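You operate a simulated robot arm through the tools that you are given. There is no shell and no other tool.

The job below is to be done with a simulated robot arm. You get a single attempt, and the scene is never put back.

TASK
Put things in order on the top of the bench. At the end: the green tin stands on top of the gold flange; the red cap stands where the black stick lamp stood; the clear black-topped gauge stands where the red cap stood; the black stick lamp is on the grey steel tray; whatever was shut is shut again. Leave all else as you found it, and nothing knocked over.

It is judged by the outcome, as a careful person would: the job done as asked, and still so three seconds after it is handed in. It fails if anything else is knocked over, pushed out of place, dropped, spilled or broken. A push-on lid holds only when it is set on centred and level and pressed home; a screw cap is set on level and turned clockwise until tight.

THE ROBOT
A 7-joint arm with a two-finger parallel gripper, fixed in place. Base frame: the origin is at the foot of the arm, x ahead of it, y to its left, z up; the work surface is at about z = 850. Lengths are in mm, angles in rad, forces in N, time in s.
With the tool pointing down near the work surface it reaches from about 100 to 640 mm from the base axis. Its first joint turns from -1.152 to 1.152 rad. Payload 1.57 kg.
The TCP is the grasp point between the finger pads, 30 mm short of the fingertips. In the tool frame z runs along the fingers and y along their closing line. The gripper opens to 80 mm. The fingers are 17 mm wide and 12 mm thick; the gripper's body (40 by 82 mm) begins 80 mm behind the TCP.
Orientation is told as [roll, pitch, yaw] about the base's x, y, z axes, in that order, counted from this pose: with the fingers straight down and closing along the base's y, the tool's x points along the base's -x, its y along +y and its z along -z.

THE INTERFACE
- The arm moves only by the tool servo_tool. Its arguments are lists of equal length, an entry for each row: "slide": the shift along the tool's x, y, z in m, a list of three; "dr": the turn, a rotation vector about the tool's x, y, z in rad, a list of three. In form: {"slide": [[tx, ty, tz], ...], "dr": [[rx, ry, rz], ...]}. A call has 1 to 20 rows; each row is the pose to reach, as a shift and turn from the pose commanded when the call began, along the tool's axes at that moment. "gripper" is the closure, from 0 (fully open) to 1 (shut), set as the call begins (left out, the last holds). Each row takes 0.2 s and may step no farther than 50 mm and 0.15 rad from the row before; otherwise, or with a gripper value out of range, the whole call is refused. A pose out of reach is approached as far as the arm can. The call stops where the force on the tool passes 40 N (or 10 N more than at its start, if that is more) or the arm is blocked; 0.2 s more then pass. The fingers move at their own pace (about 72 mm/s each) and stop on an object; they squeeze with about 35 N. The grip force told is the motor's: it shows also when the fingers shut on nothing. Time passes only in rows, and 0.2 s behind the last, so rows that repeat a pose let the fingers close. The reply holds the time, the measured pose of the TCP, the force on the tool along the base axes, the opening and the grip force, in the units named above and with some noise, with the torque about the TCP (base axes, N m) and any sound that the robot's microphone picked up, and new pictures: "views" is both (left out), scene, wrist or none.
- Cameras (640 x 400 px; columns grow to the right, rows downward): "scene" is fixed at [58.2, 437, 1421.5]; the picture's right is [-0.74, -0.68, 0.00], its down [-0.41, 0.45, -0.79] and it looks along [0.53, -0.58, -0.61] (base axes); focal length 311 px, centre (320, 200). "wrist" rides on the gripper at [72, -7, -122] in the tool frame; the picture's right is [0.09, 1.00, 0.00], its down [-0.84, 0.08, -0.54] and it looks along [-0.54, 0.05, 0.84] (tool axes); focal length 238 px, centre (320, 200). There is no depth. A picture from a camera that has moved, and an enlarged one, comes with that camera's place and axes in the base frame and with its lens.
- close_up(camera, box): a new picture of the part [left, top, right, bottom] of that camera's present view, enlarged. The clock stands still meanwhile.
- close_job(): hands the job in; it is judged then, once.

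Places have to be worked out from the pictures, the camera data and where the tool is seen. Open the gripper and draw the arm clear of the work before you hand the job in, unless the task says otherwise.

The tools are called after "Call:" as name(argument=value, ...) on one line, values as JSON. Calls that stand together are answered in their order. servo_tool: Moves the arm, as the interface text tells. Its arguments: {"type":"object","properties":{"slide":{"type":"array"},"dr":{"type":"array"},"gripper":{"type":"number"},"views":{"type":"string","enum":["both","scene","wrist","none"]}},"required":["slide","dr"]} The other tools are called the same way: close_up (camera, box) takes an enlarged picture of a part of a camera's view; close_job () hands the job in.

At the start:

```text
time: 0.0
tcp_pos: [456.9, 44.1, 1103.5]
ee_rot: [0.0, 0.0, 0.0]
ft_force: [0.6, 0.3, -0.7]
ft_torque: [-0.01, 0.03, 0.0]
opening: 80.2
finger_force: 0.1
```

scene: 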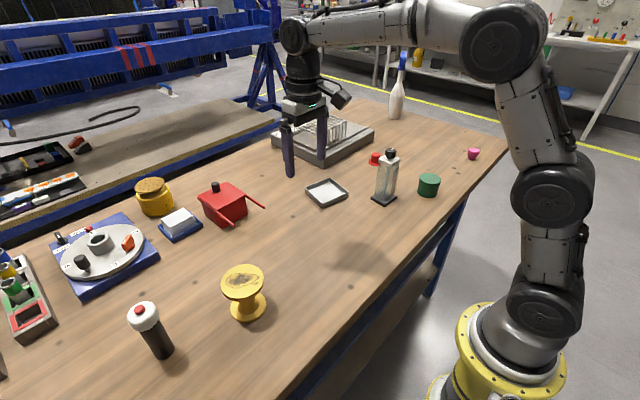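
wrist: 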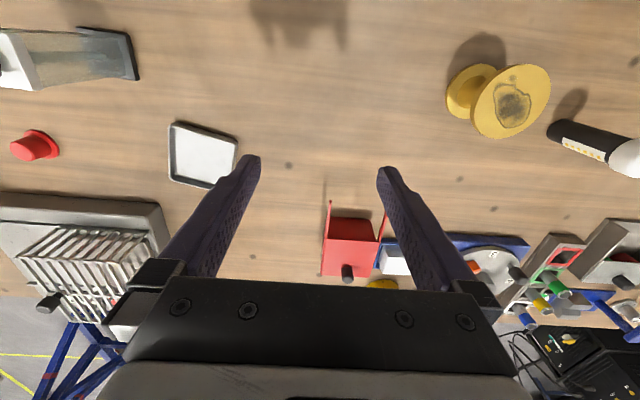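

I'll look at the scene in enlarged views before moving anything.

Call:
close_up(camera="scene", box=[280, 100, 500, 240])

Call:
close_up(camera="scene", box=[100, 160, 320, 370])

Call:
close_up(camera="wrist", box=[0, 0, 320, 200])

Call:
close_up(camera="wrist", box=[320, 40, 640, 300])

Call:
close_up(camera="scene", box=[0, 160, 180, 340])

```text
2.86 times, centred on (390, 170) of scene
camera zoom: at [58.2, 437.0, 1421.5], right [-0.74, -0.68, 0.0], down [-0.41, 0.45, -0.79], along [0.53, -0.58, -0.61], focal length 890 px, centre (120, 286)
```

zoom: 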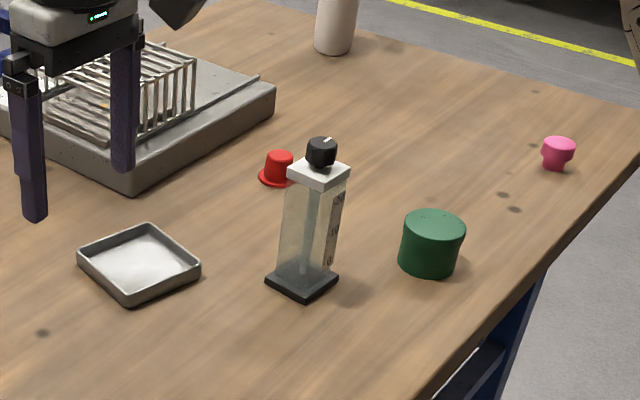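

```text
1.90 times, centred on (210, 265) of scene
camera zoom: at [58.2, 437.0, 1421.5], right [-0.74, -0.68, 0.0], down [-0.41, 0.45, -0.79], along [0.53, -0.58, -0.61], focal length 593 px, centre (530, 76)
```

zoom: 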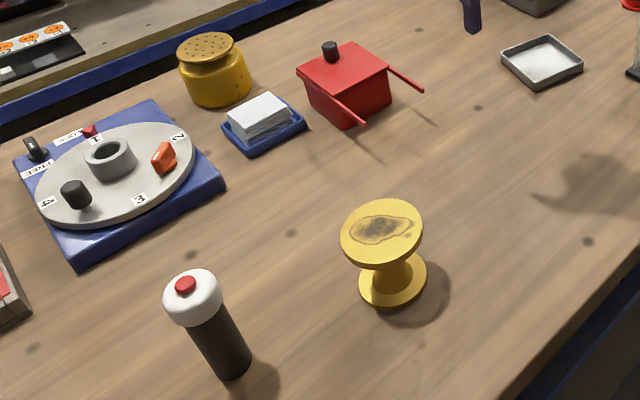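

```text
2.00 times, centred on (160, 100) of wrist
camera zoom: at [384.1, 38.0, 1226.3], right [-0.09, 1.0, 0.0], down [0.84, 0.08, 0.54], along [0.54, 0.05, -0.84], focal length 477 px, centre (640, 400)
```

zoom: 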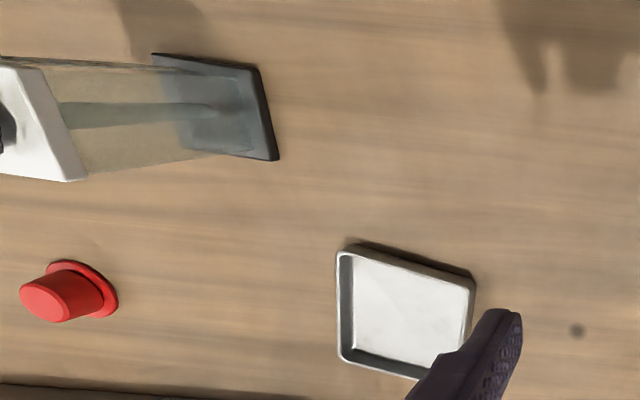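

```text
1.54 times, centred on (480, 170) of wrist
camera zoom: at [384.1, 38.0, 1226.3], right [-0.09, 1.0, 0.0], down [0.84, 0.08, 0.54], along [0.54, 0.05, -0.84], focal length 367 px, centre (74, 246)
```

zoom: 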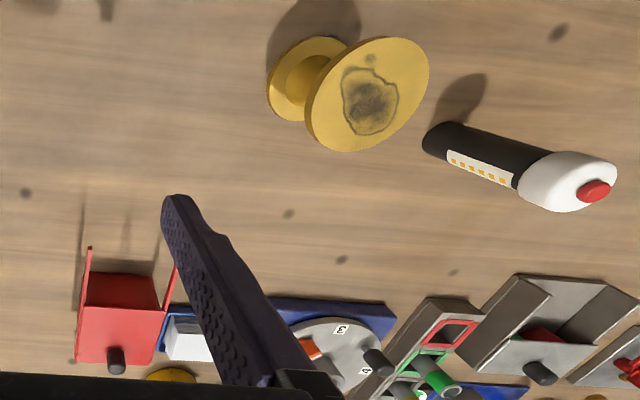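

```text
2.22 times, centred on (90, 250) of scene
camera zoom: at [58.2, 437.0, 1421.5], right [-0.74, -0.68, 0.0], down [-0.41, 0.45, -0.79], along [0.53, -0.58, -0.61], focal length 692 px, centre (831, 89)
```

zoom: 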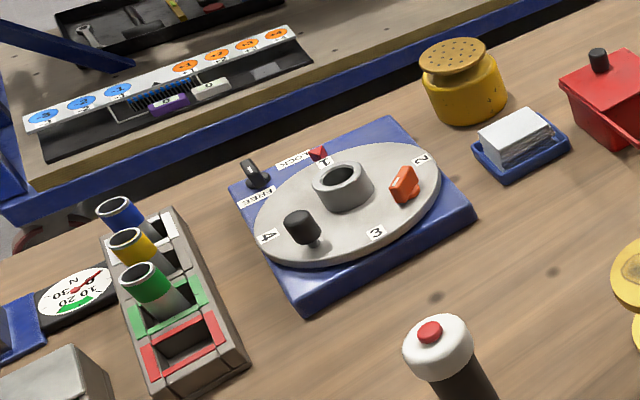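

The wrist and scene views together give rough places: tin ≈ (338,-373), gauge ≈ (420,-245), red cap ≈ (555,-400), tray ≈ (568,-151), gold flange ≈ (416,262) with its top at about 937, and lamp ≈ (460,425). I'm moving high over the tin first, turned to its bearing, to measure it more closely.

Call:
servo_tool(slide=[[0.0119, -0.0417, 0.004], [0.0238, -0.0834, 0.008], [0.0357, -0.1251, 0.012], [0.0476, -0.1668, 0.016], [0.0595, -0.2085, 0.02], [0.0714, -0.2502, 0.024], [0.0833, -0.2919, 0.028], [0.0952, -0.3336, 0.032], [0.1071, -0.3753, 0.036], [0.119, -0.417, 0.0435], [0.119, -0.417, 0.0435]], dr=[[0, 0, 0.0834], [0, 0, 0.1668], [0, 0, 0.2502], [0, 0, 0.3336], [0, 0, 0.417], [0, 0, 0.5], [0, 0, 0.5838], [0, 0, 0.6672], [0, 0, 0.7506], [0, 0, 0.834], [0, 0, 0.834]], gripper=0)

```text
time: 2.4
tcp_pos: [335.6, -375.4, 1061.3]
ee_rot: [0.001, 0.001, -0.833]
ft_force: [-0.4, -0.7, -0.3]
ft_torque: [-0.01, 0.0, -0.01]
opening: 80.0
finger_force: 0.0
camera wrist: at [282.4, -324.9, 1183.7], right [0.68, 0.74, 0.0], down [0.62, -0.57, 0.54], along [0.4, -0.37, -0.84], focal length 238 px, centre (320, 200)
```

scene: 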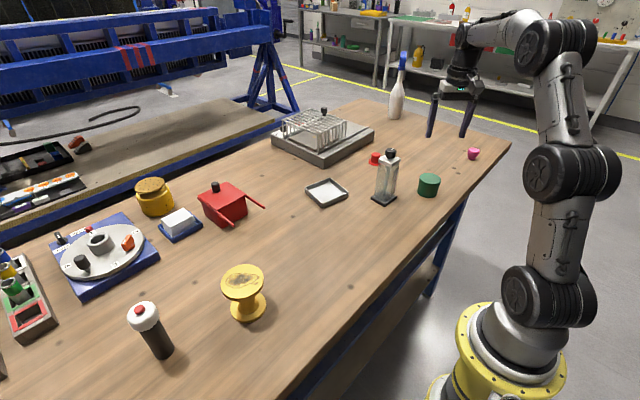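
wrist: 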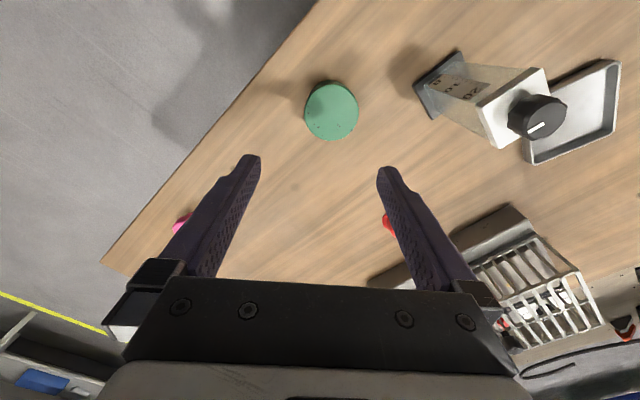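

The tin is ahead-centre between the fingers. I'll enlarge the view to fix its centre and see the gauge better.

Call:
close_up(camera="wrist", box=[270, 50, 430, 150])

Call:
close_up(camera="wrist", box=[400, 30, 640, 180])

Call:
close_up(camera="scene", box=[350, 130, 480, 220])

```text
4.00 times, centred on (350, 100) of wrist
camera zoom: at [282.4, -324.9, 1183.7], right [0.68, 0.74, 0.0], down [0.62, -0.57, 0.54], along [0.4, -0.37, -0.84], focal length 953 px, centre (200, 600)
```

zoom: 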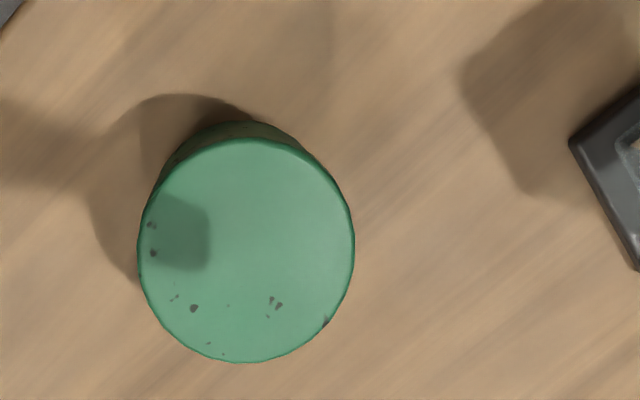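

```text
2.67 times, centred on (520, 105) of wrist
camera zoom: at [282.4, -324.9, 1183.7], right [0.68, 0.74, 0.0], down [0.62, -0.57, 0.54], along [0.4, -0.37, -0.84], focal length 636 px, centre (-213, 453)
```

zoom: 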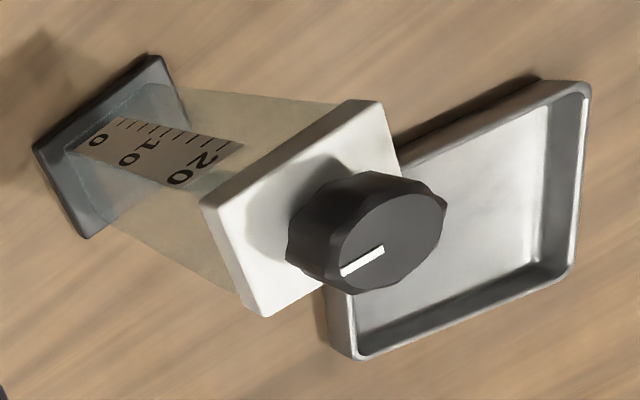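

```text
4.44 times, centred on (415, 175) of scene
camera zoom: at [58.2, 437.0, 1421.5], right [-0.74, -0.68, 0.0], down [-0.41, 0.45, -0.79], along [0.53, -0.58, -0.61], focal length 1384 px, centre (-102, 311)
```

zoom: 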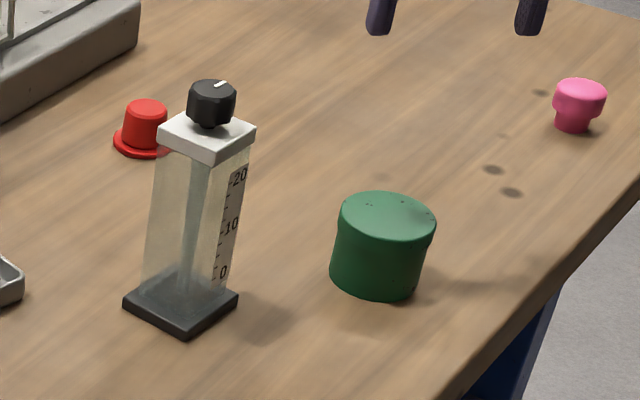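

The tin sits about (+8, +12) mm from the TCP in the tool frame, with a diameter of about 63 and its top near 893. I'll shift over it and go down to 960, still above its top, then measure again.

Call:
servo_tool(slide=[[0.008, 0.012, 0.03], [0.008, 0.012, 0.065], [0.008, 0.012, 0.1], [0.008, 0.012, 0.1]], dr=[[0, 0, 0], [0, 0, 0], [0, 0, 0], [0, 0, 0]])

Call:
close_up(camera="wrist", box=[220, 60, 420, 220])

Call:
close_up(camera="scene", box=[370, 120, 500, 210])

```text
time: 3.4
tcp_pos: [339.6, -360.7, 960.3]
ee_rot: [0.0, 0.0, -0.835]
ft_force: [0.0, -0.1, 0.0]
ft_torque: [-0.02, -0.02, -0.02]
opening: 79.9
finger_force: 0.0
camera wrist: at [286.7, -310.9, 1082.2], right [0.68, 0.74, 0.0], down [0.62, -0.57, 0.54], along [0.4, -0.37, -0.84], focal length 238 px, centre (320, 200)
```

scene: 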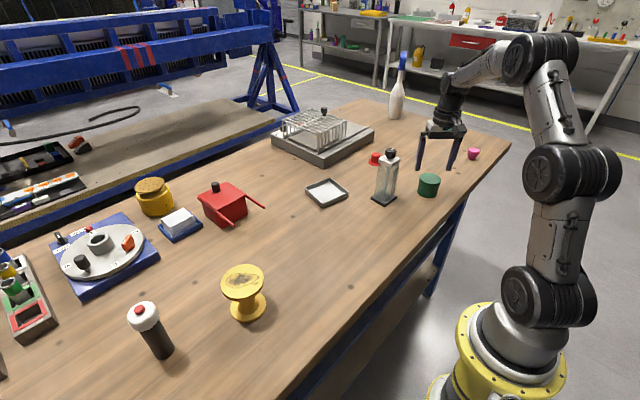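
wrist: 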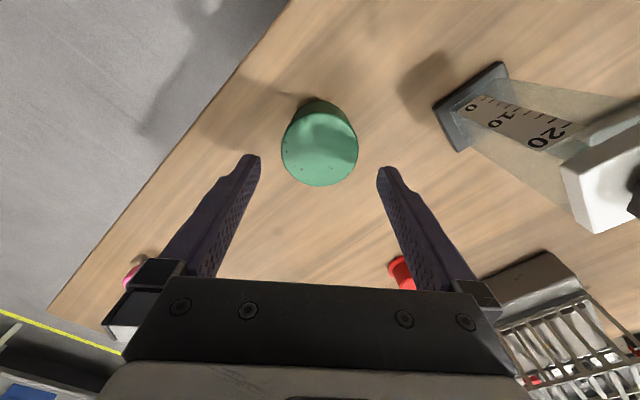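

```text
2.50 times, centred on (320, 140) of wrist
camera zoom: at [286.7, -310.9, 1082.2], right [0.68, 0.74, 0.0], down [0.62, -0.57, 0.54], along [0.4, -0.37, -0.84], focal length 596 px, centre (320, 350)
```

zoom: 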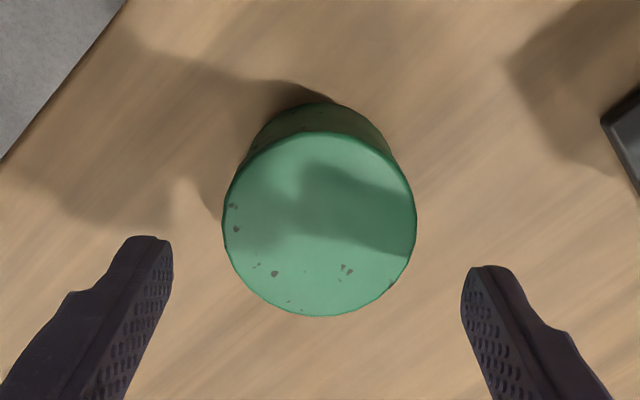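

```text
4.44 times, centred on (435, 165) of scene
camera zoom: at [58.2, 437.0, 1421.5], right [-0.74, -0.68, 0.0], down [-0.41, 0.45, -0.79], along [0.53, -0.58, -0.61], focal length 1384 px, centre (-191, 356)
```

zoom: 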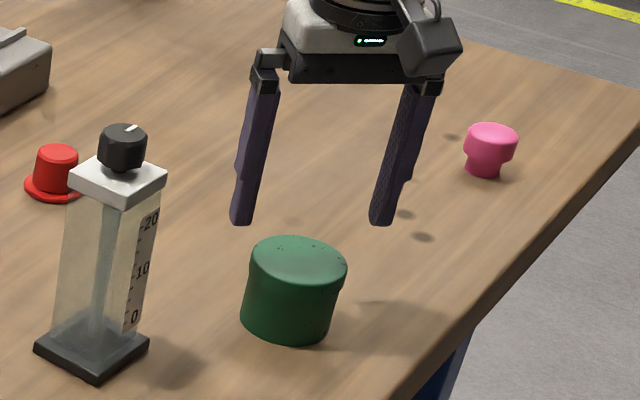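

The tin is now centred under the TCP (offset about 0, top ≈ 892). I'll go straight down to TCP z ≈ 884, with the fingertips a little above the bench, and then close.

Call:
servo_tool(slide=[[0, 0, 0.025], [0, 0, 0.05], [0, 0, 0.066], [0, 0, 0.076], [0, 0, 0.076]], dr=[[0, 0, 0], [0, 0, 0], [0, 0, 0], [0, 0, 0], [0, 0, 0]], views="wrist")

Call:
servo_tool(slide=[[0, 0, 0], [0, 0, 0], [0, 0, 0]], dr=[[0, 0, 0], [0, 0, 0], [0, 0, 0]], gripper=1)

```text
time: 4.6
tcp_pos: [341.5, -359.1, 885.6]
ee_rot: [-0.001, 0.0, -0.836]
ft_force: [0.0, -0.3, 0.5]
ft_torque: [-0.04, 0.0, -0.01]
opening: 80.2
finger_force: 0.1
camera wrist: at [288.4, -310.6, 1007.3], right [0.68, 0.74, 0.0], down [0.62, -0.57, 0.54], along [0.4, -0.37, -0.84], focal length 238 px, centre (320, 200)
```

wrist: 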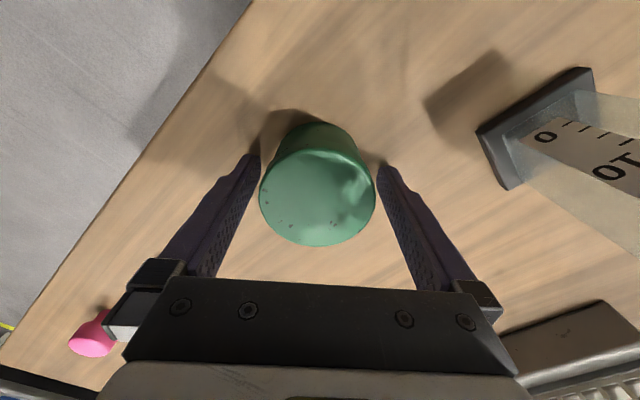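

```text
time: 5.4
tcp_pos: [341.5, -360.3, 885.2]
ee_rot: [0.0, -0.001, -0.836]
ft_force: [-0.5, 0.0, -0.7]
ft_torque: [-0.03, 0.02, -0.04]
opening: 61.2
finger_force: 34.6
camera wrist: at [288.3, -310.7, 1007.4], right [0.68, 0.74, 0.0], down [0.62, -0.57, 0.54], along [0.4, -0.37, -0.84], focal length 238 px, centre (320, 200)
```

scene: 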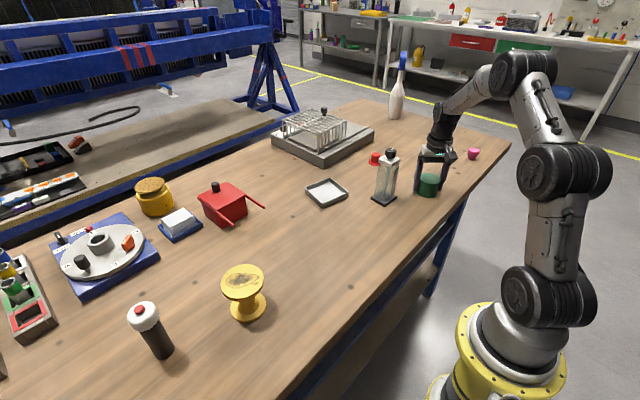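
wrist: 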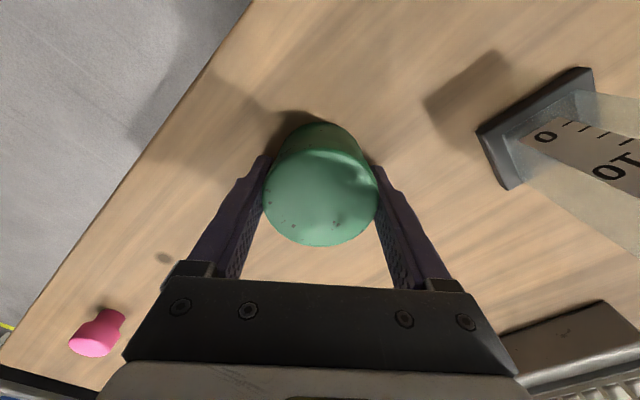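

The tin is held (opening 61). I'll lift it 175 mm and carry it above everything to hover over the gold flange near (416,262).

Call:
servo_tool(slide=[[0, 0, -0.044], [0, 0, -0.088], [0, 0, -0.132], [0, 0, -0.175], [0.0256, 0.0296, -0.175], [0.0512, 0.0591, -0.175], [0.0768, 0.0887, -0.175], [0.1025, 0.1182, -0.175], [0.1281, 0.1478, -0.175], [0.1537, 0.1773, -0.175], [0.1793, 0.2069, -0.175], [0.2049, 0.2365, -0.175], [0.2305, 0.266, -0.175], [0.2561, 0.2956, -0.175], [0.2817, 0.3251, -0.175], [0.3074, 0.3547, -0.175], [0.333, 0.3842, -0.175], [0.3586, 0.4138, -0.175], [0.3842, 0.4433, -0.175], [0.4098, 0.4729, -0.175]], dr=[[0, 0, 0], [0, 0, 0], [0, 0, 0], [0, 0, 0], [0, 0, -0.087], [0, 0, -0.174], [0, 0, -0.261], [0, 0, -0.348], [0, 0, -0.436], [0, 0, -0.523], [0, 0, -0.61], [0, 0, -0.697], [0, 0, -0.784], [0, 0, -0.871], [0, 0, -0.958], [0, 0, -1.045], [0, 0, -1.133], [0, 0, -1.22], [0, 0, -1.307], [0, 0, -1.394]])

Call:
servo_tool(slide=[[0, 0, 0], [0, 0, 0]], dr=[[0, 0, 0], [0, 0, 0]])

```text
time: 9.6
tcp_pos: [416.2, 264.0, 1058.5]
ee_rot: [0.0, 0.0, 0.56]
ft_force: [0.7, 0.0, -1.6]
ft_torque: [-0.03, -0.02, -0.01]
opening: 61.0
finger_force: 35.4
camera wrist: at [357.7, 219.8, 1181.2], right [-0.61, 0.79, 0.0], down [0.67, 0.51, 0.54], along [0.43, 0.33, -0.84], focal length 238 px, centre (320, 200)
```

scene: 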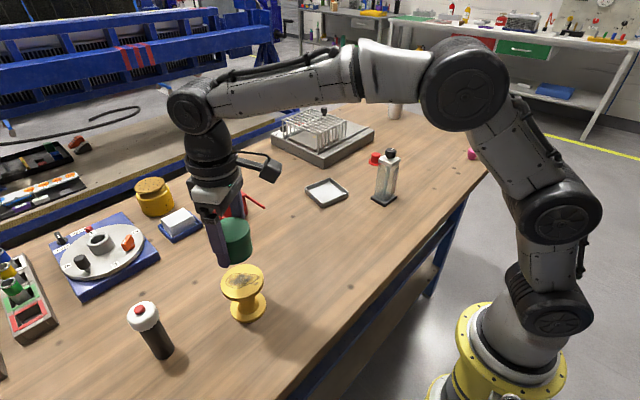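
wrist: 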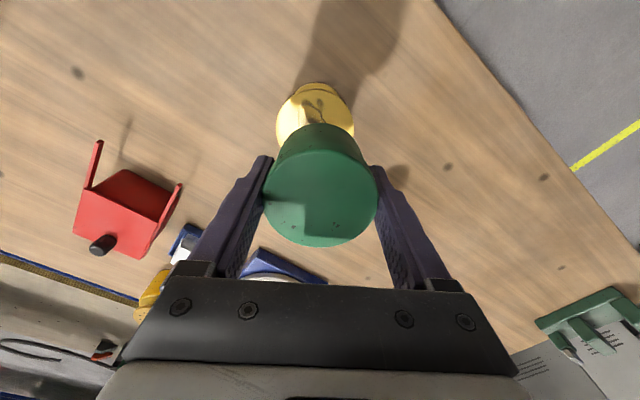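

```text
time: 10.2
tcp_pos: [415.7, 263.1, 1058.0]
ee_rot: [-0.001, 0.0, 0.559]
ft_force: [-0.7, -0.1, -1.6]
ft_torque: [0.02, -0.02, 0.0]
opening: 61.6
finger_force: 34.5
camera wrist: at [357.7, 219.5, 1181.2], right [-0.61, 0.79, 0.0], down [0.67, 0.51, 0.54], along [0.43, 0.33, -0.84], focal length 238 px, centre (320, 200)
```

scene: 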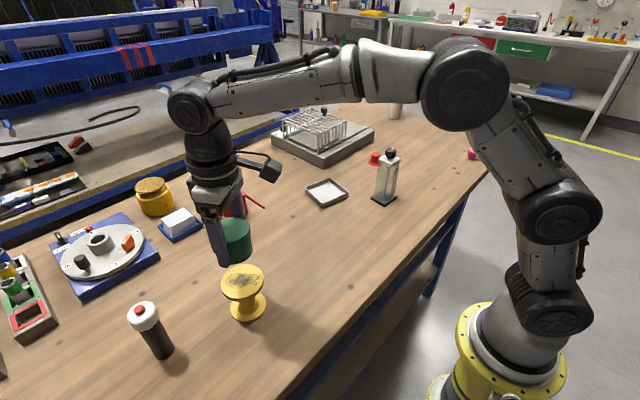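
wrist: 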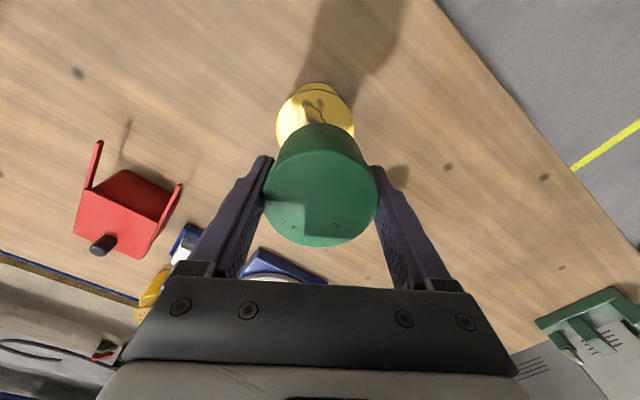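

The tin is above the flange. I'll enlarge both views to measure the flange top's centre and height relative to the tin.

Call:
close_up(camera="wrist", box=[240, 60, 400, 160])

Call:
close_up(camera="scene", box=[160, 200, 320, 330])

```text
4.00 times, centred on (320, 110) of wrist
camera zoom: at [357.7, 219.5, 1181.2], right [-0.61, 0.79, 0.0], down [0.67, 0.51, 0.54], along [0.43, 0.33, -0.84], focal length 953 px, centre (320, 560)
```

zoom: 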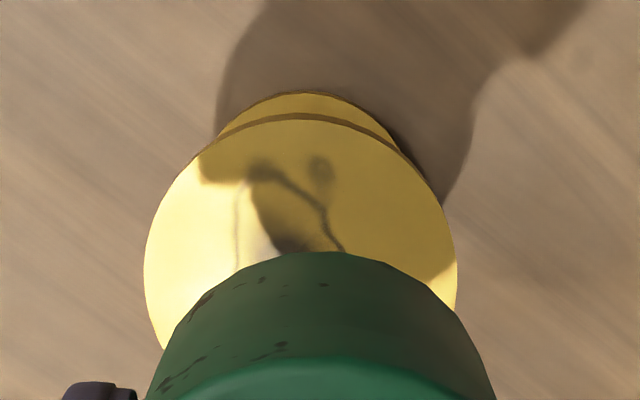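

```text
3.08 times, centred on (240, 265) of scene
camera zoom: at [58.2, 437.0, 1421.5], right [-0.74, -0.68, 0.0], down [-0.41, 0.45, -0.79], along [0.53, -0.58, -0.61], focal length 958 px, centre (566, 0)
```

zoom: 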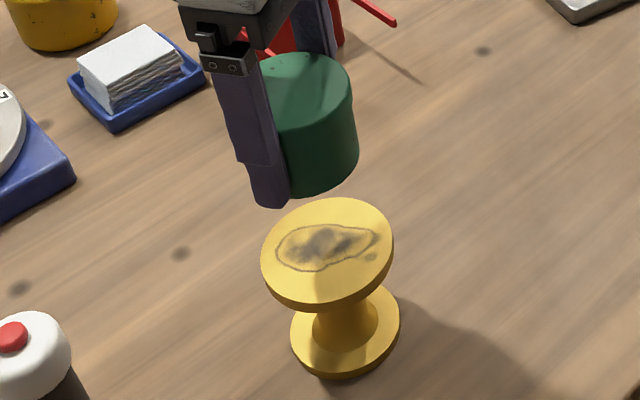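

The flange's top centre works out at tool offset ≈ (+4, −5.5) mm with its top at z ≈ 940. I'll correct for that and go down to z ≈ 990, leaving about 15 mm of gap, then check.

Call:
servo_tool(slide=[[0.004, -0.0055, 0.02], [0.004, -0.0055, 0.045], [0.004, -0.0055, 0.068], [0.004, -0.0055, 0.068]], dr=[[0, 0, 0], [0, 0, 0], [0, 0, 0], [0, 0, 0]])

Call:
close_up(camera="wrist", box=[220, 80, 420, 220])

Call:
close_up(camera="scene", box=[180, 200, 310, 330])

```text
time: 11.2
tcp_pos: [417.6, 255.2, 990.7]
ee_rot: [0.001, 0.0, 0.559]
ft_force: [-0.2, -0.1, -1.4]
ft_torque: [0.01, -0.03, 0.03]
opening: 61.4
finger_force: 35.0
camera wrist: at [358.9, 212.6, 1113.2], right [-0.61, 0.79, 0.0], down [0.67, 0.51, 0.54], along [0.43, 0.33, -0.84], focal length 238 px, centre (320, 200)
```

scene: 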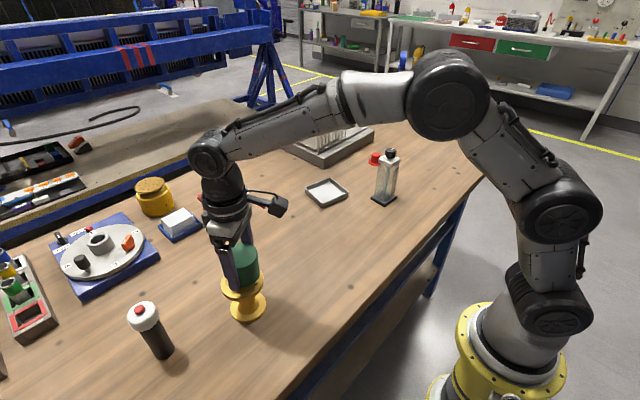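
wrist: 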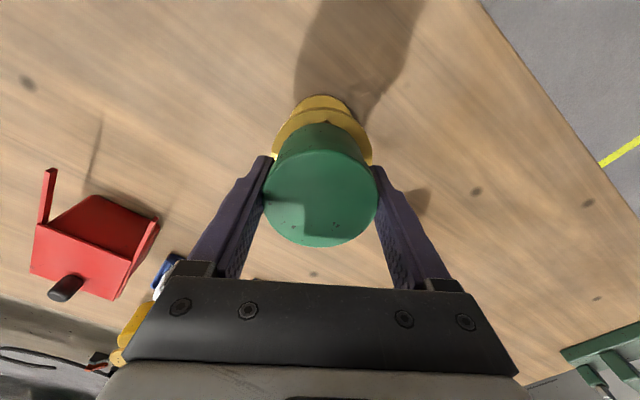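

```text
2.86 times, centred on (320, 150) of wrist
camera zoom: at [358.9, 212.6, 1113.2], right [-0.61, 0.79, 0.0], down [0.67, 0.51, 0.54], along [0.43, 0.33, -0.84], focal length 681 px, centre (320, 343)
```

zoom: 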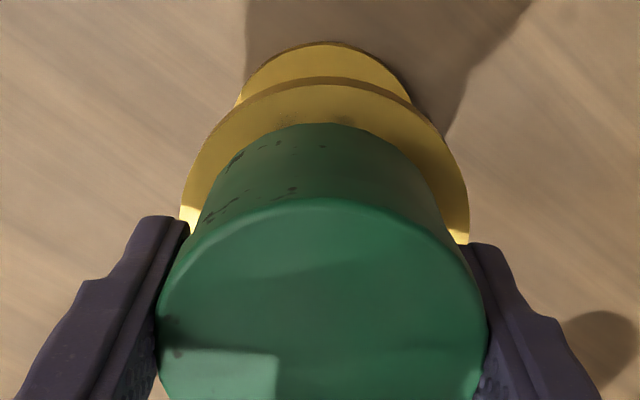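

```text
3.08 times, centred on (245, 265) of scene
camera zoom: at [58.2, 437.0, 1421.5], right [-0.74, -0.68, 0.0], down [-0.41, 0.45, -0.79], along [0.53, -0.58, -0.61], focal length 958 px, centre (551, 0)
```

zoom: 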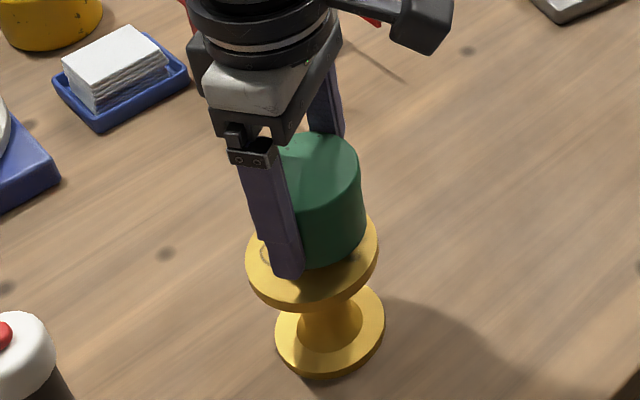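

Laterally the tin is centred, and along the radial direction it looks about 3 mm too close to the base. I'll shift it outward 3 mm and lower most of the gap, watching the force.

Call:
servo_tool(slide=[[-0.003, 0, 0.004], [-0.003, 0, 0.008], [-0.003, 0, 0.012], [-0.003, 0, 0.012]], dr=[[0, 0, 0], [0, 0, 0], [0, 0, 0], [0, 0, 0]], views="none")

Call:
close_up(camera="scene", box=[200, 220, 290, 320])

Call:
close_up(camera="wrist", box=[220, 80, 420, 220])

```text
time: 12.2
tcp_pos: [417.3, 257.6, 977.3]
ee_rot: [0.0, 0.001, 0.56]
ft_force: [-0.2, 0.0, -2.4]
ft_torque: [-0.01, 0.03, -0.04]
opening: 61.5
finger_force: 35.1
```

```text
4.00 times, centred on (245, 270) of scene
camera zoom: at [58.2, 437.0, 1421.5], right [-0.74, -0.68, 0.0], down [-0.41, 0.45, -0.79], along [0.53, -0.58, -0.61], focal length 1246 px, centre (620, -80)
```

zoom: 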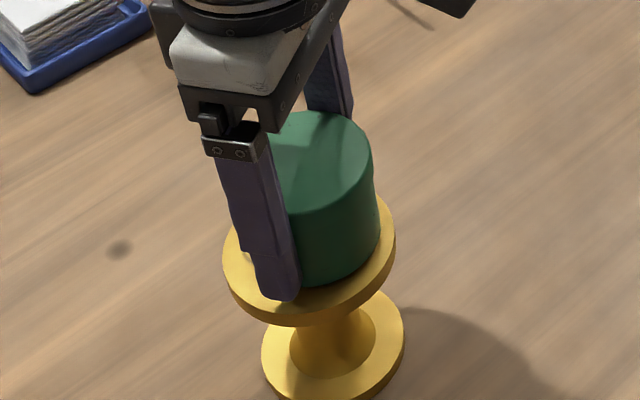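

```text
2.86 times, centred on (320, 150) of wrist
camera zoom: at [359.9, 213.7, 1100.5], right [-0.61, 0.79, 0.0], down [0.67, 0.51, 0.54], along [0.43, 0.33, -0.84], focal length 681 px, centre (320, 343)
```

zoom: 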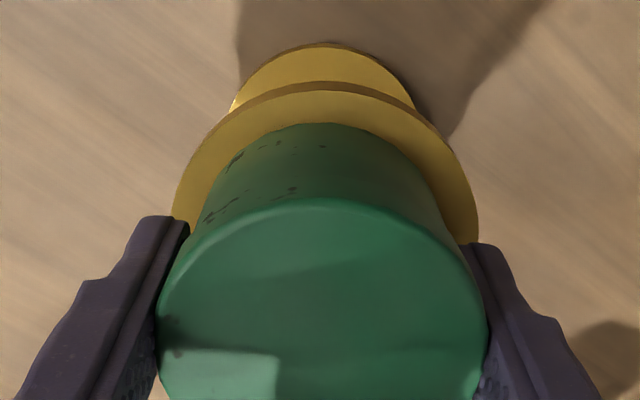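

The tin is nearly centred with only a few mm of gap left. I'll lower it millimetre by millimetre and read the force.

Call:
servo_tool(slide=[[0, 0, 0.001], [0, 0, 0.002], [0, 0, 0.003], [0, 0, 0.003]], dr=[[0, 0, 0], [0, 0, 0], [0, 0, 0], [0, 0, 0]], views="none")

Call:
servo_tool(slide=[[0, 0, 0.001], [0, 0, 0.001]], dr=[[0, 0, 0], [0, 0, 0]], views="none")

```text
time: 13.2
tcp_pos: [418.6, 257.7, 974.9]
ee_rot: [0.0, -0.001, 0.56]
ft_force: [-0.1, 0.4, -2.1]
ft_torque: [0.01, 0.01, 0.01]
opening: 61.1
finger_force: 34.6
```

```text
time: 13.8
tcp_pos: [417.8, 256.4, 973.5]
ee_rot: [0.0, 0.0, 0.559]
ft_force: [-0.8, 0.3, -1.2]
ft_torque: [0.0, -0.04, 0.02]
opening: 61.6
finger_force: 34.3
```

No contact yet, so I'll keep going down in small steps and look.

Call:
servo_tool(slide=[[0, 0, 0.001], [0, 0, 0.002], [0, 0, 0.002]], dr=[[0, 0, 0], [0, 0, 0], [0, 0, 0]], views="none")

Call:
close_up(camera="scene", box=[200, 220, 290, 320])

```text
time: 14.6
tcp_pos: [417.3, 257.7, 972.9]
ee_rot: [0.001, 0.001, 0.561]
ft_force: [0.5, 0.0, 0.8]
ft_torque: [-0.05, 0.05, 0.02]
opening: 61.4
finger_force: 35.2
```

```text
4.00 times, centred on (245, 270) of scene
camera zoom: at [58.1, 437.0, 1421.5], right [-0.74, -0.68, 0.0], down [-0.41, 0.45, -0.79], along [0.53, -0.58, -0.61], focal length 1246 px, centre (620, -80)
```

zoom: 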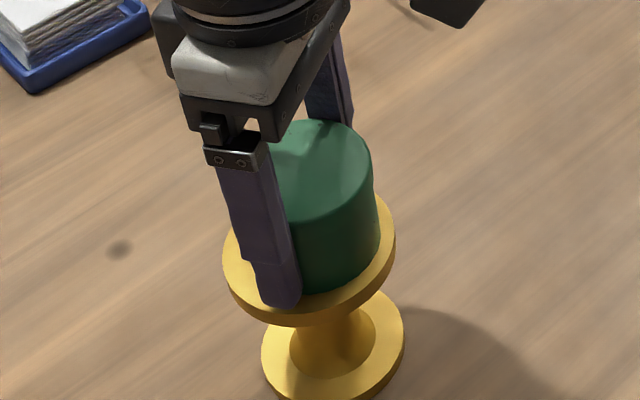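

Fz has gone from about −1.8 N to +0.8 N, so contact is just starting. One more millimetre should confirm it.

Call:
servo_tool(slide=[[0, 0, 0.001], [0, 0, 0.001]], dr=[[0, 0, 0], [0, 0, 0]], views="none")

```text
time: 15.2
tcp_pos: [417.6, 258.3, 972.9]
ee_rot: [0.0, -0.002, 0.56]
ft_force: [-2.0, -2.3, 6.8]
ft_torque: [-0.14, 0.17, 0.0]
opening: 61.2
finger_force: 35.7
```

Contact is firm at about 7 N. I'll open the gripper here, then lift straight up.

Call:
servo_tool(slide=[[0, 0, 0], [0, 0, 0], [0, 0, 0]], dr=[[0, 0, 0], [0, 0, 0], [0, 0, 0]], gripper=0, views="none")

Call:
servo_tool(slide=[[0, 0, -0.015], [0, 0, -0.05], [0, 0, -0.1], [0, 0, -0.15], [0, 0, -0.15]], dr=[[0, 0, 0], [0, 0, 0], [0, 0, 0], [0, 0, 0], [0, 0, 0]])

```text
time: 16.0
tcp_pos: [417.7, 259.1, 971.9]
ee_rot: [0.0, -0.001, 0.561]
ft_force: [-0.2, 1.3, 0.2]
ft_torque: [0.01, 0.03, 0.01]
opening: 80.1
finger_force: 0.0
```

```text
time: 17.2
tcp_pos: [416.2, 259.6, 1122.7]
ee_rot: [-0.001, -0.002, 0.559]
ft_force: [0.3, 0.9, 0.5]
ft_torque: [0.01, 0.0, 0.0]
opening: 80.3
finger_force: 0.1
camera wrist: at [359.1, 214.9, 1245.4], right [-0.61, 0.79, 0.0], down [0.67, 0.51, 0.54], along [0.43, 0.33, -0.84], focal length 238 px, centre (320, 200)
```

scene: 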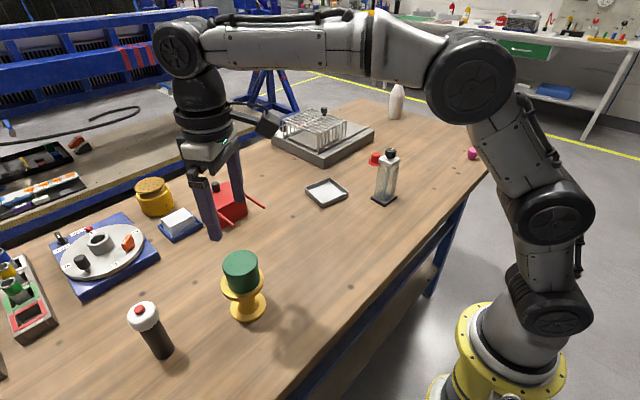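
wrist: 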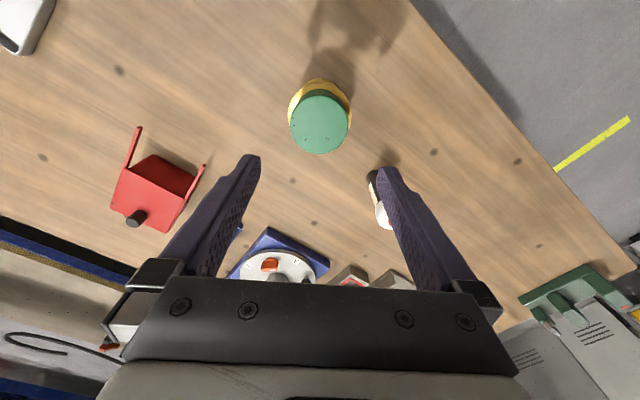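

The tin stands on the flange. Next is the lamp, so I'm moving to hover over its estimated place (460,420) at z ≈ 1080.

Call:
servo_tool(slide=[[-0.0305, 0.029, 0.0], [-0.061, 0.058, 0.0], [-0.0915, 0.087, 0.0], [-0.122, 0.1158, 0.01], [-0.122, 0.1158, 0.042], [-0.122, 0.1158, 0.042]], dr=[[0, 0, -0.045], [0, 0, -0.09], [0, 0, -0.135], [0, 0, -0.18], [0, 0, -0.18], [0, 0, -0.18]])

Call:
close_up(camera="wrist", box=[220, 40, 440, 220])

Call:
close_up(camera="scene", box=[80, 220, 290, 370])

```text
time: 18.6
tcp_pos: [446.3, 409.0, 1071.2]
ee_rot: [0.0, -0.001, 0.742]
ft_force: [0.2, -0.2, 0.1]
ft_torque: [-0.03, 0.0, 0.01]
opening: 80.0
finger_force: 0.0
out of reach, approached as far as the arm can: row 3, 4, 5, 6
camera wrist: at [396.7, 356.2, 1193.9], right [-0.74, 0.67, 0.0], down [0.56, 0.62, 0.54], along [0.37, 0.4, -0.84], focal length 238 px, centre (320, 200)
```

scene: 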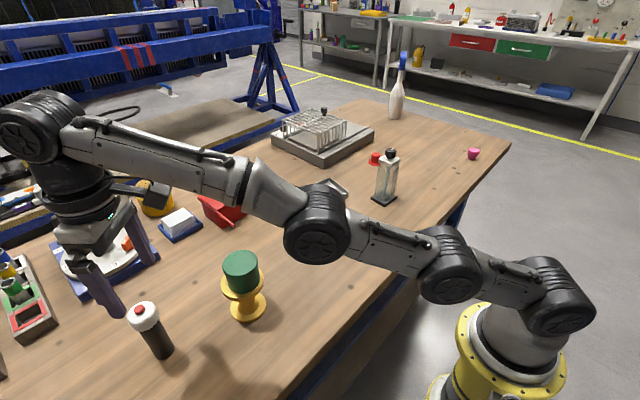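
wrist: 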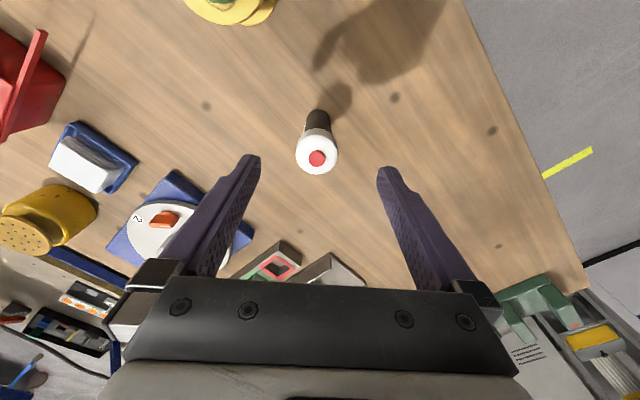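

```text
2.22 times, centred on (330, 130) of wrist
camera zoom: at [396.7, 356.2, 1193.9], right [-0.74, 0.67, 0.0], down [0.56, 0.62, 0.54], along [0.37, 0.4, -0.84], focal length 530 px, centre (298, 356)
```

zoom: 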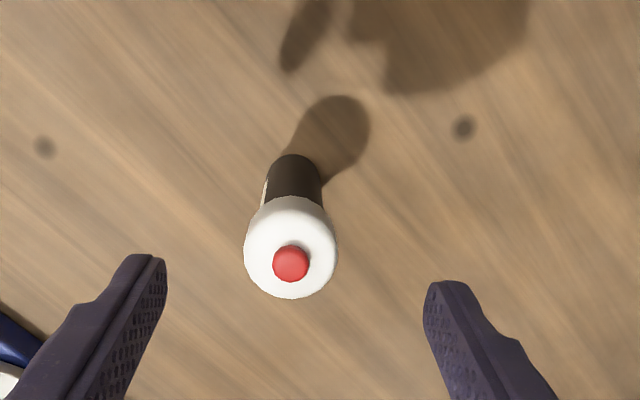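

```text
2.67 times, centred on (185, 295) of scene
camera zoom: at [58.1, 437.0, 1421.5], right [-0.74, -0.68, 0.0], down [-0.41, 0.45, -0.79], along [0.53, -0.58, -0.61], focal length 830 px, centre (680, -53)
```

zoom: 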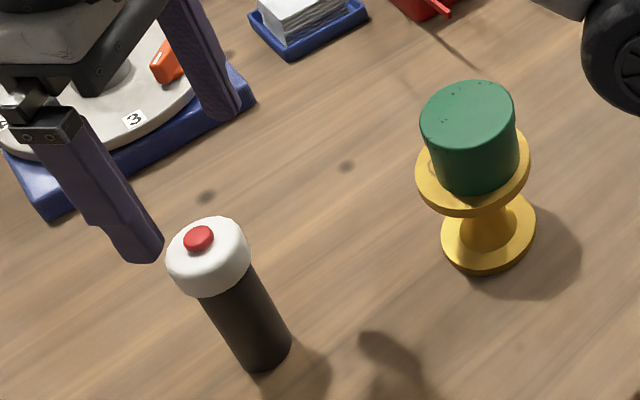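

The arm hit its reach limit at this height, at r ≈ 605. The lamp looks about 16 mm farther out, at ≈ (459,418) and centred sideways. Reach is better lower down, so I'll go down 50 mm and read the pose.

Call:
servo_tool(slide=[[0, 0, 0.025], [0, 0, 0.05], [0, 0, 0.05]], dr=[[0, 0, 0], [0, 0, 0], [0, 0, 0]])

Call:
close_up(camera="wrist", box=[220, 60, 440, 220])

```text
time: 19.4
tcp_pos: [457.8, 418.5, 1026.3]
ee_rot: [-0.001, 0.001, 0.74]
ft_force: [0.0, 0.4, 0.3]
ft_torque: [0.0, 0.03, -0.03]
opening: 80.1
finger_force: 0.0
out of reach, approached as far as the arm can: row 1, 2, 3
camera wrist: at [408.4, 365.2, 1148.9], right [-0.74, 0.67, 0.0], down [0.57, 0.62, 0.54], along [0.36, 0.4, -0.84], focal length 238 px, centre (320, 200)
```

scene: 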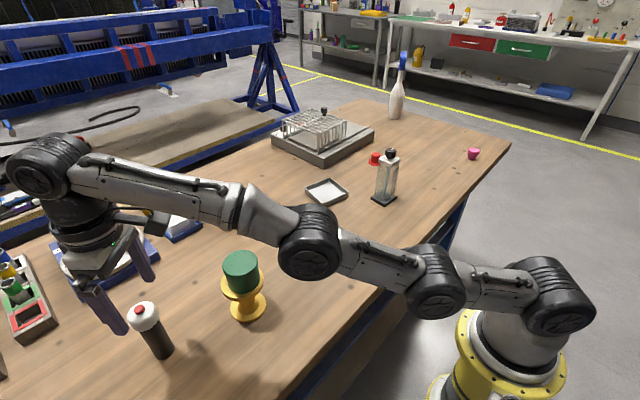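
wrist: 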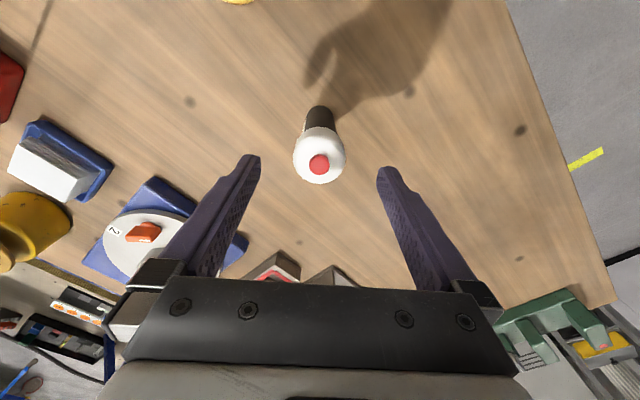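

```text
2.50 times, centred on (330, 140) of wrist
camera zoom: at [408.4, 365.2, 1148.9], right [-0.74, 0.67, 0.0], down [0.57, 0.62, 0.54], along [0.36, 0.4, -0.84], focal length 596 px, centre (295, 350)
```

zoom: 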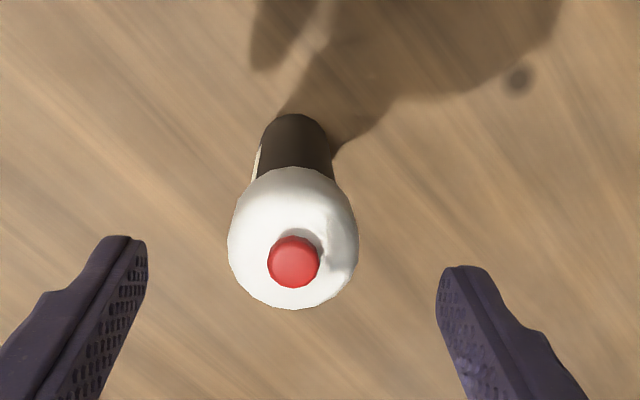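

The commanded point (460,420) now matches the lamp: it lies within about 3 mm of the measured TCP and is centred sideways. The white head (≈40 mm wide) tops out at about 978, so I'll go down to z ≈ 945 straddling it.

Call:
servo_tool(slide=[[0, 0, 0.02], [0, 0, 0.045], [0, 0, 0.07], [0, 0, 0.085], [0, 0, 0.085]], dr=[[0, 0, 0], [0, 0, 0], [0, 0, 0], [0, 0, 0], [0, 0, 0]])

Call:
close_up(camera="scene", box=[60, 220, 220, 370])

Call:
close_up(camera="wrist", box=[220, 60, 440, 240])

```text
time: 20.6
tcp_pos: [447.3, 410.5, 936.2]
ee_rot: [0.001, 0.0, 0.739]
ft_force: [0.0, 0.5, -0.3]
ft_torque: [0.01, -0.02, -0.01]
opening: 80.1
finger_force: 0.1
out of reach, approached as far as the arm can: row 1, 2
camera wrist: at [397.7, 356.9, 1059.1], right [-0.74, 0.67, 0.0], down [0.57, 0.62, 0.54], along [0.36, 0.4, -0.84], focal length 238 px, centre (320, 200)
```

scene: 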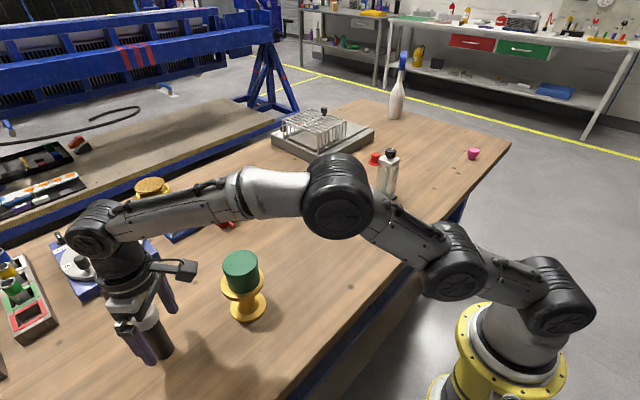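
wrist: 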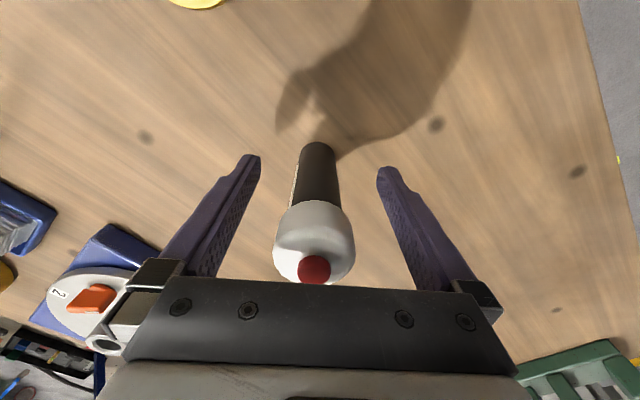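

```text
2.67 times, centred on (140, 295) of scene
camera zoom: at [58.1, 437.0, 1421.5], right [-0.74, -0.68, 0.0], down [-0.41, 0.45, -0.79], along [0.53, -0.58, -0.61], focal length 830 px, centre (800, -53)
```

zoom: 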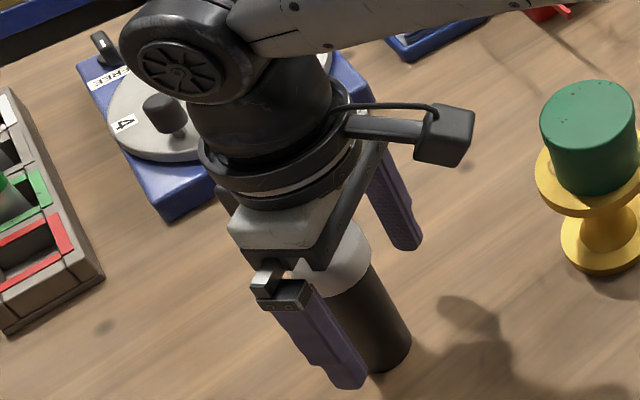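

```text
2.22 times, centred on (330, 150) of wrist
camera zoom: at [397.7, 356.9, 1059.1], right [-0.74, 0.67, 0.0], down [0.57, 0.62, 0.54], along [0.36, 0.4, -0.84], focal length 530 px, centre (298, 311)
```

zoom: 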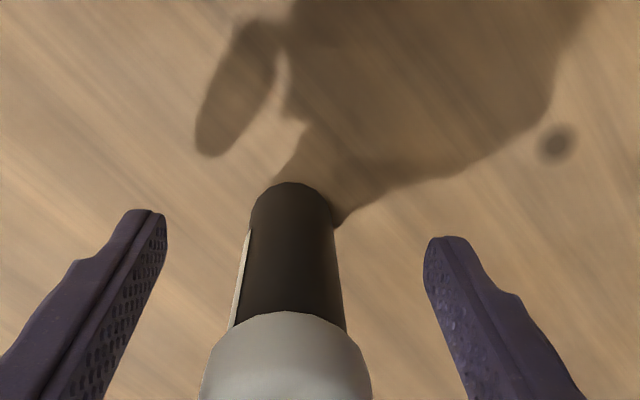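

The commanded pose had been clamped at the reach limit, so the TCP is still about 16 mm inward of the lamp. It is straddling the lamp safely, so I'll slide outward 15.5 mm with a small sideways correction.

Call:
servo_tool(slide=[[-0.005, -0.001, -0.003], [-0.01, -0.002, -0.006], [-0.0155, -0.002, -0.006], [-0.0155, -0.002, -0.006]], dr=[[0, 0, 0], [0, 0, 0], [0, 0, 0], [0, 0, 0]])

Call:
close_up(camera="wrist", box=[220, 60, 440, 240])

Call:
close_up(camera="scene", box=[60, 220, 220, 370])

```text
time: 21.6
tcp_pos: [459.8, 417.7, 942.3]
ee_rot: [0.0, 0.0, 0.74]
ft_force: [0.2, -0.3, 0.5]
ft_torque: [-0.02, -0.03, 0.0]
opening: 79.9
finger_force: 0.0
camera wrist: at [410.6, 365.0, 1065.0], right [-0.74, 0.67, 0.0], down [0.57, 0.62, 0.54], along [0.36, 0.4, -0.84], focal length 238 px, centre (320, 200)
```

scene: 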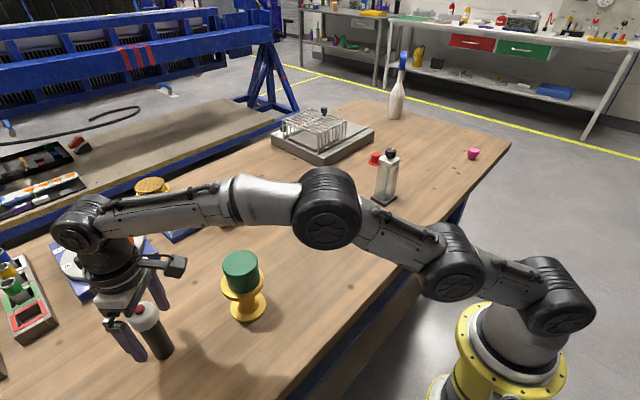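
wrist: 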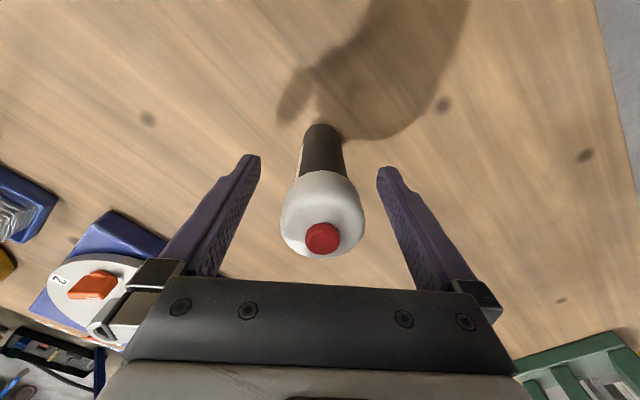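

```text
2.22 times, centred on (330, 150) of wrist
camera zoom: at [410.6, 365.0, 1065.0], right [-0.74, 0.67, 0.0], down [0.57, 0.62, 0.54], along [0.36, 0.4, -0.84], focal length 530 px, centre (298, 311)
```

zoom: 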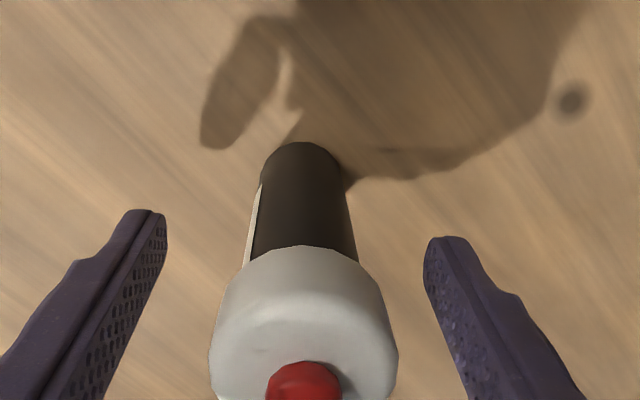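

```text
2.67 times, centred on (140, 295) of scene
camera zoom: at [58.2, 437.0, 1421.5], right [-0.74, -0.68, 0.0], down [-0.41, 0.45, -0.79], along [0.53, -0.58, -0.61], focal length 830 px, centre (800, -53)
```

zoom: 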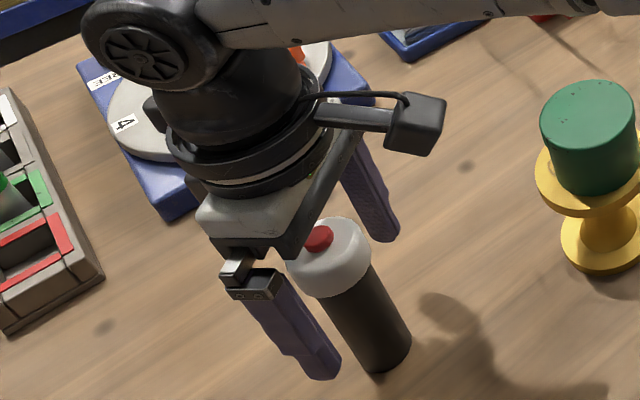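

From the near edges, the lamp's white head spans z ≈ 954–976, and the lamp is centred at ≈ (460.4,418.5). I'll raise the TCP 18 mm to grip the head squarely, and check that the pose is reachable.

Call:
servo_tool(slide=[[-0.0005, 0, -0.009], [-0.001, 0, -0.018], [-0.001, 0, -0.018]], dr=[[0, 0, 0], [0, 0, 0], [0, 0, 0]], views="wrist")

Call:
close_up(camera="wrist", box=[220, 60, 440, 240])

```text
time: 22.4
tcp_pos: [460.8, 418.6, 960.5]
ee_rot: [0.002, 0.0, 0.741]
ft_force: [0.7, 0.6, -0.4]
ft_torque: [0.04, 0.0, -0.01]
opening: 80.1
finger_force: 0.0
camera wrist: at [411.0, 365.7, 1082.9], right [-0.74, 0.67, 0.0], down [0.57, 0.62, 0.54], along [0.37, 0.4, -0.84], focal length 238 px, centre (320, 200)
```

wrist: 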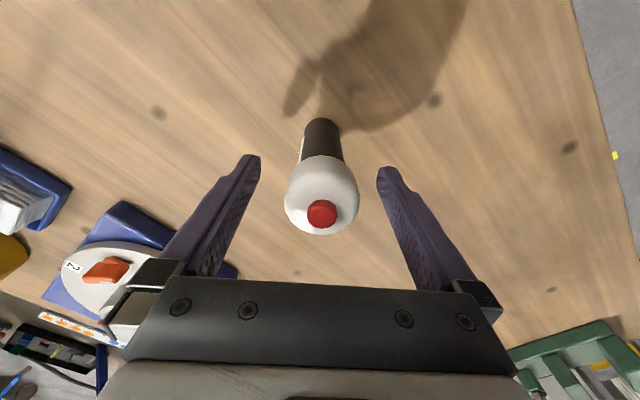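

```text
2.22 times, centred on (330, 150) of wrist
camera zoom: at [411.0, 365.7, 1082.9], right [-0.74, 0.67, 0.0], down [0.57, 0.62, 0.54], along [0.37, 0.4, -0.84], focal length 530 px, centre (298, 311)
```

zoom: 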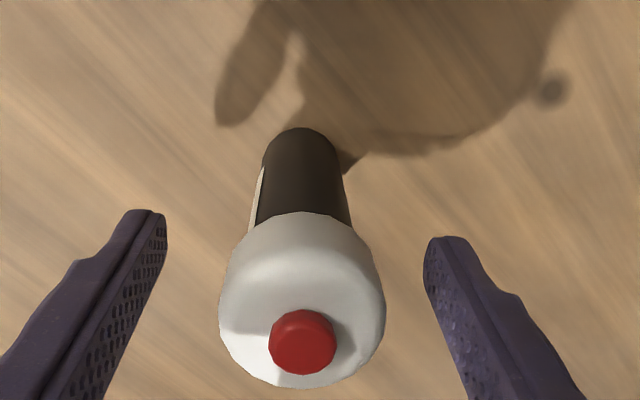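

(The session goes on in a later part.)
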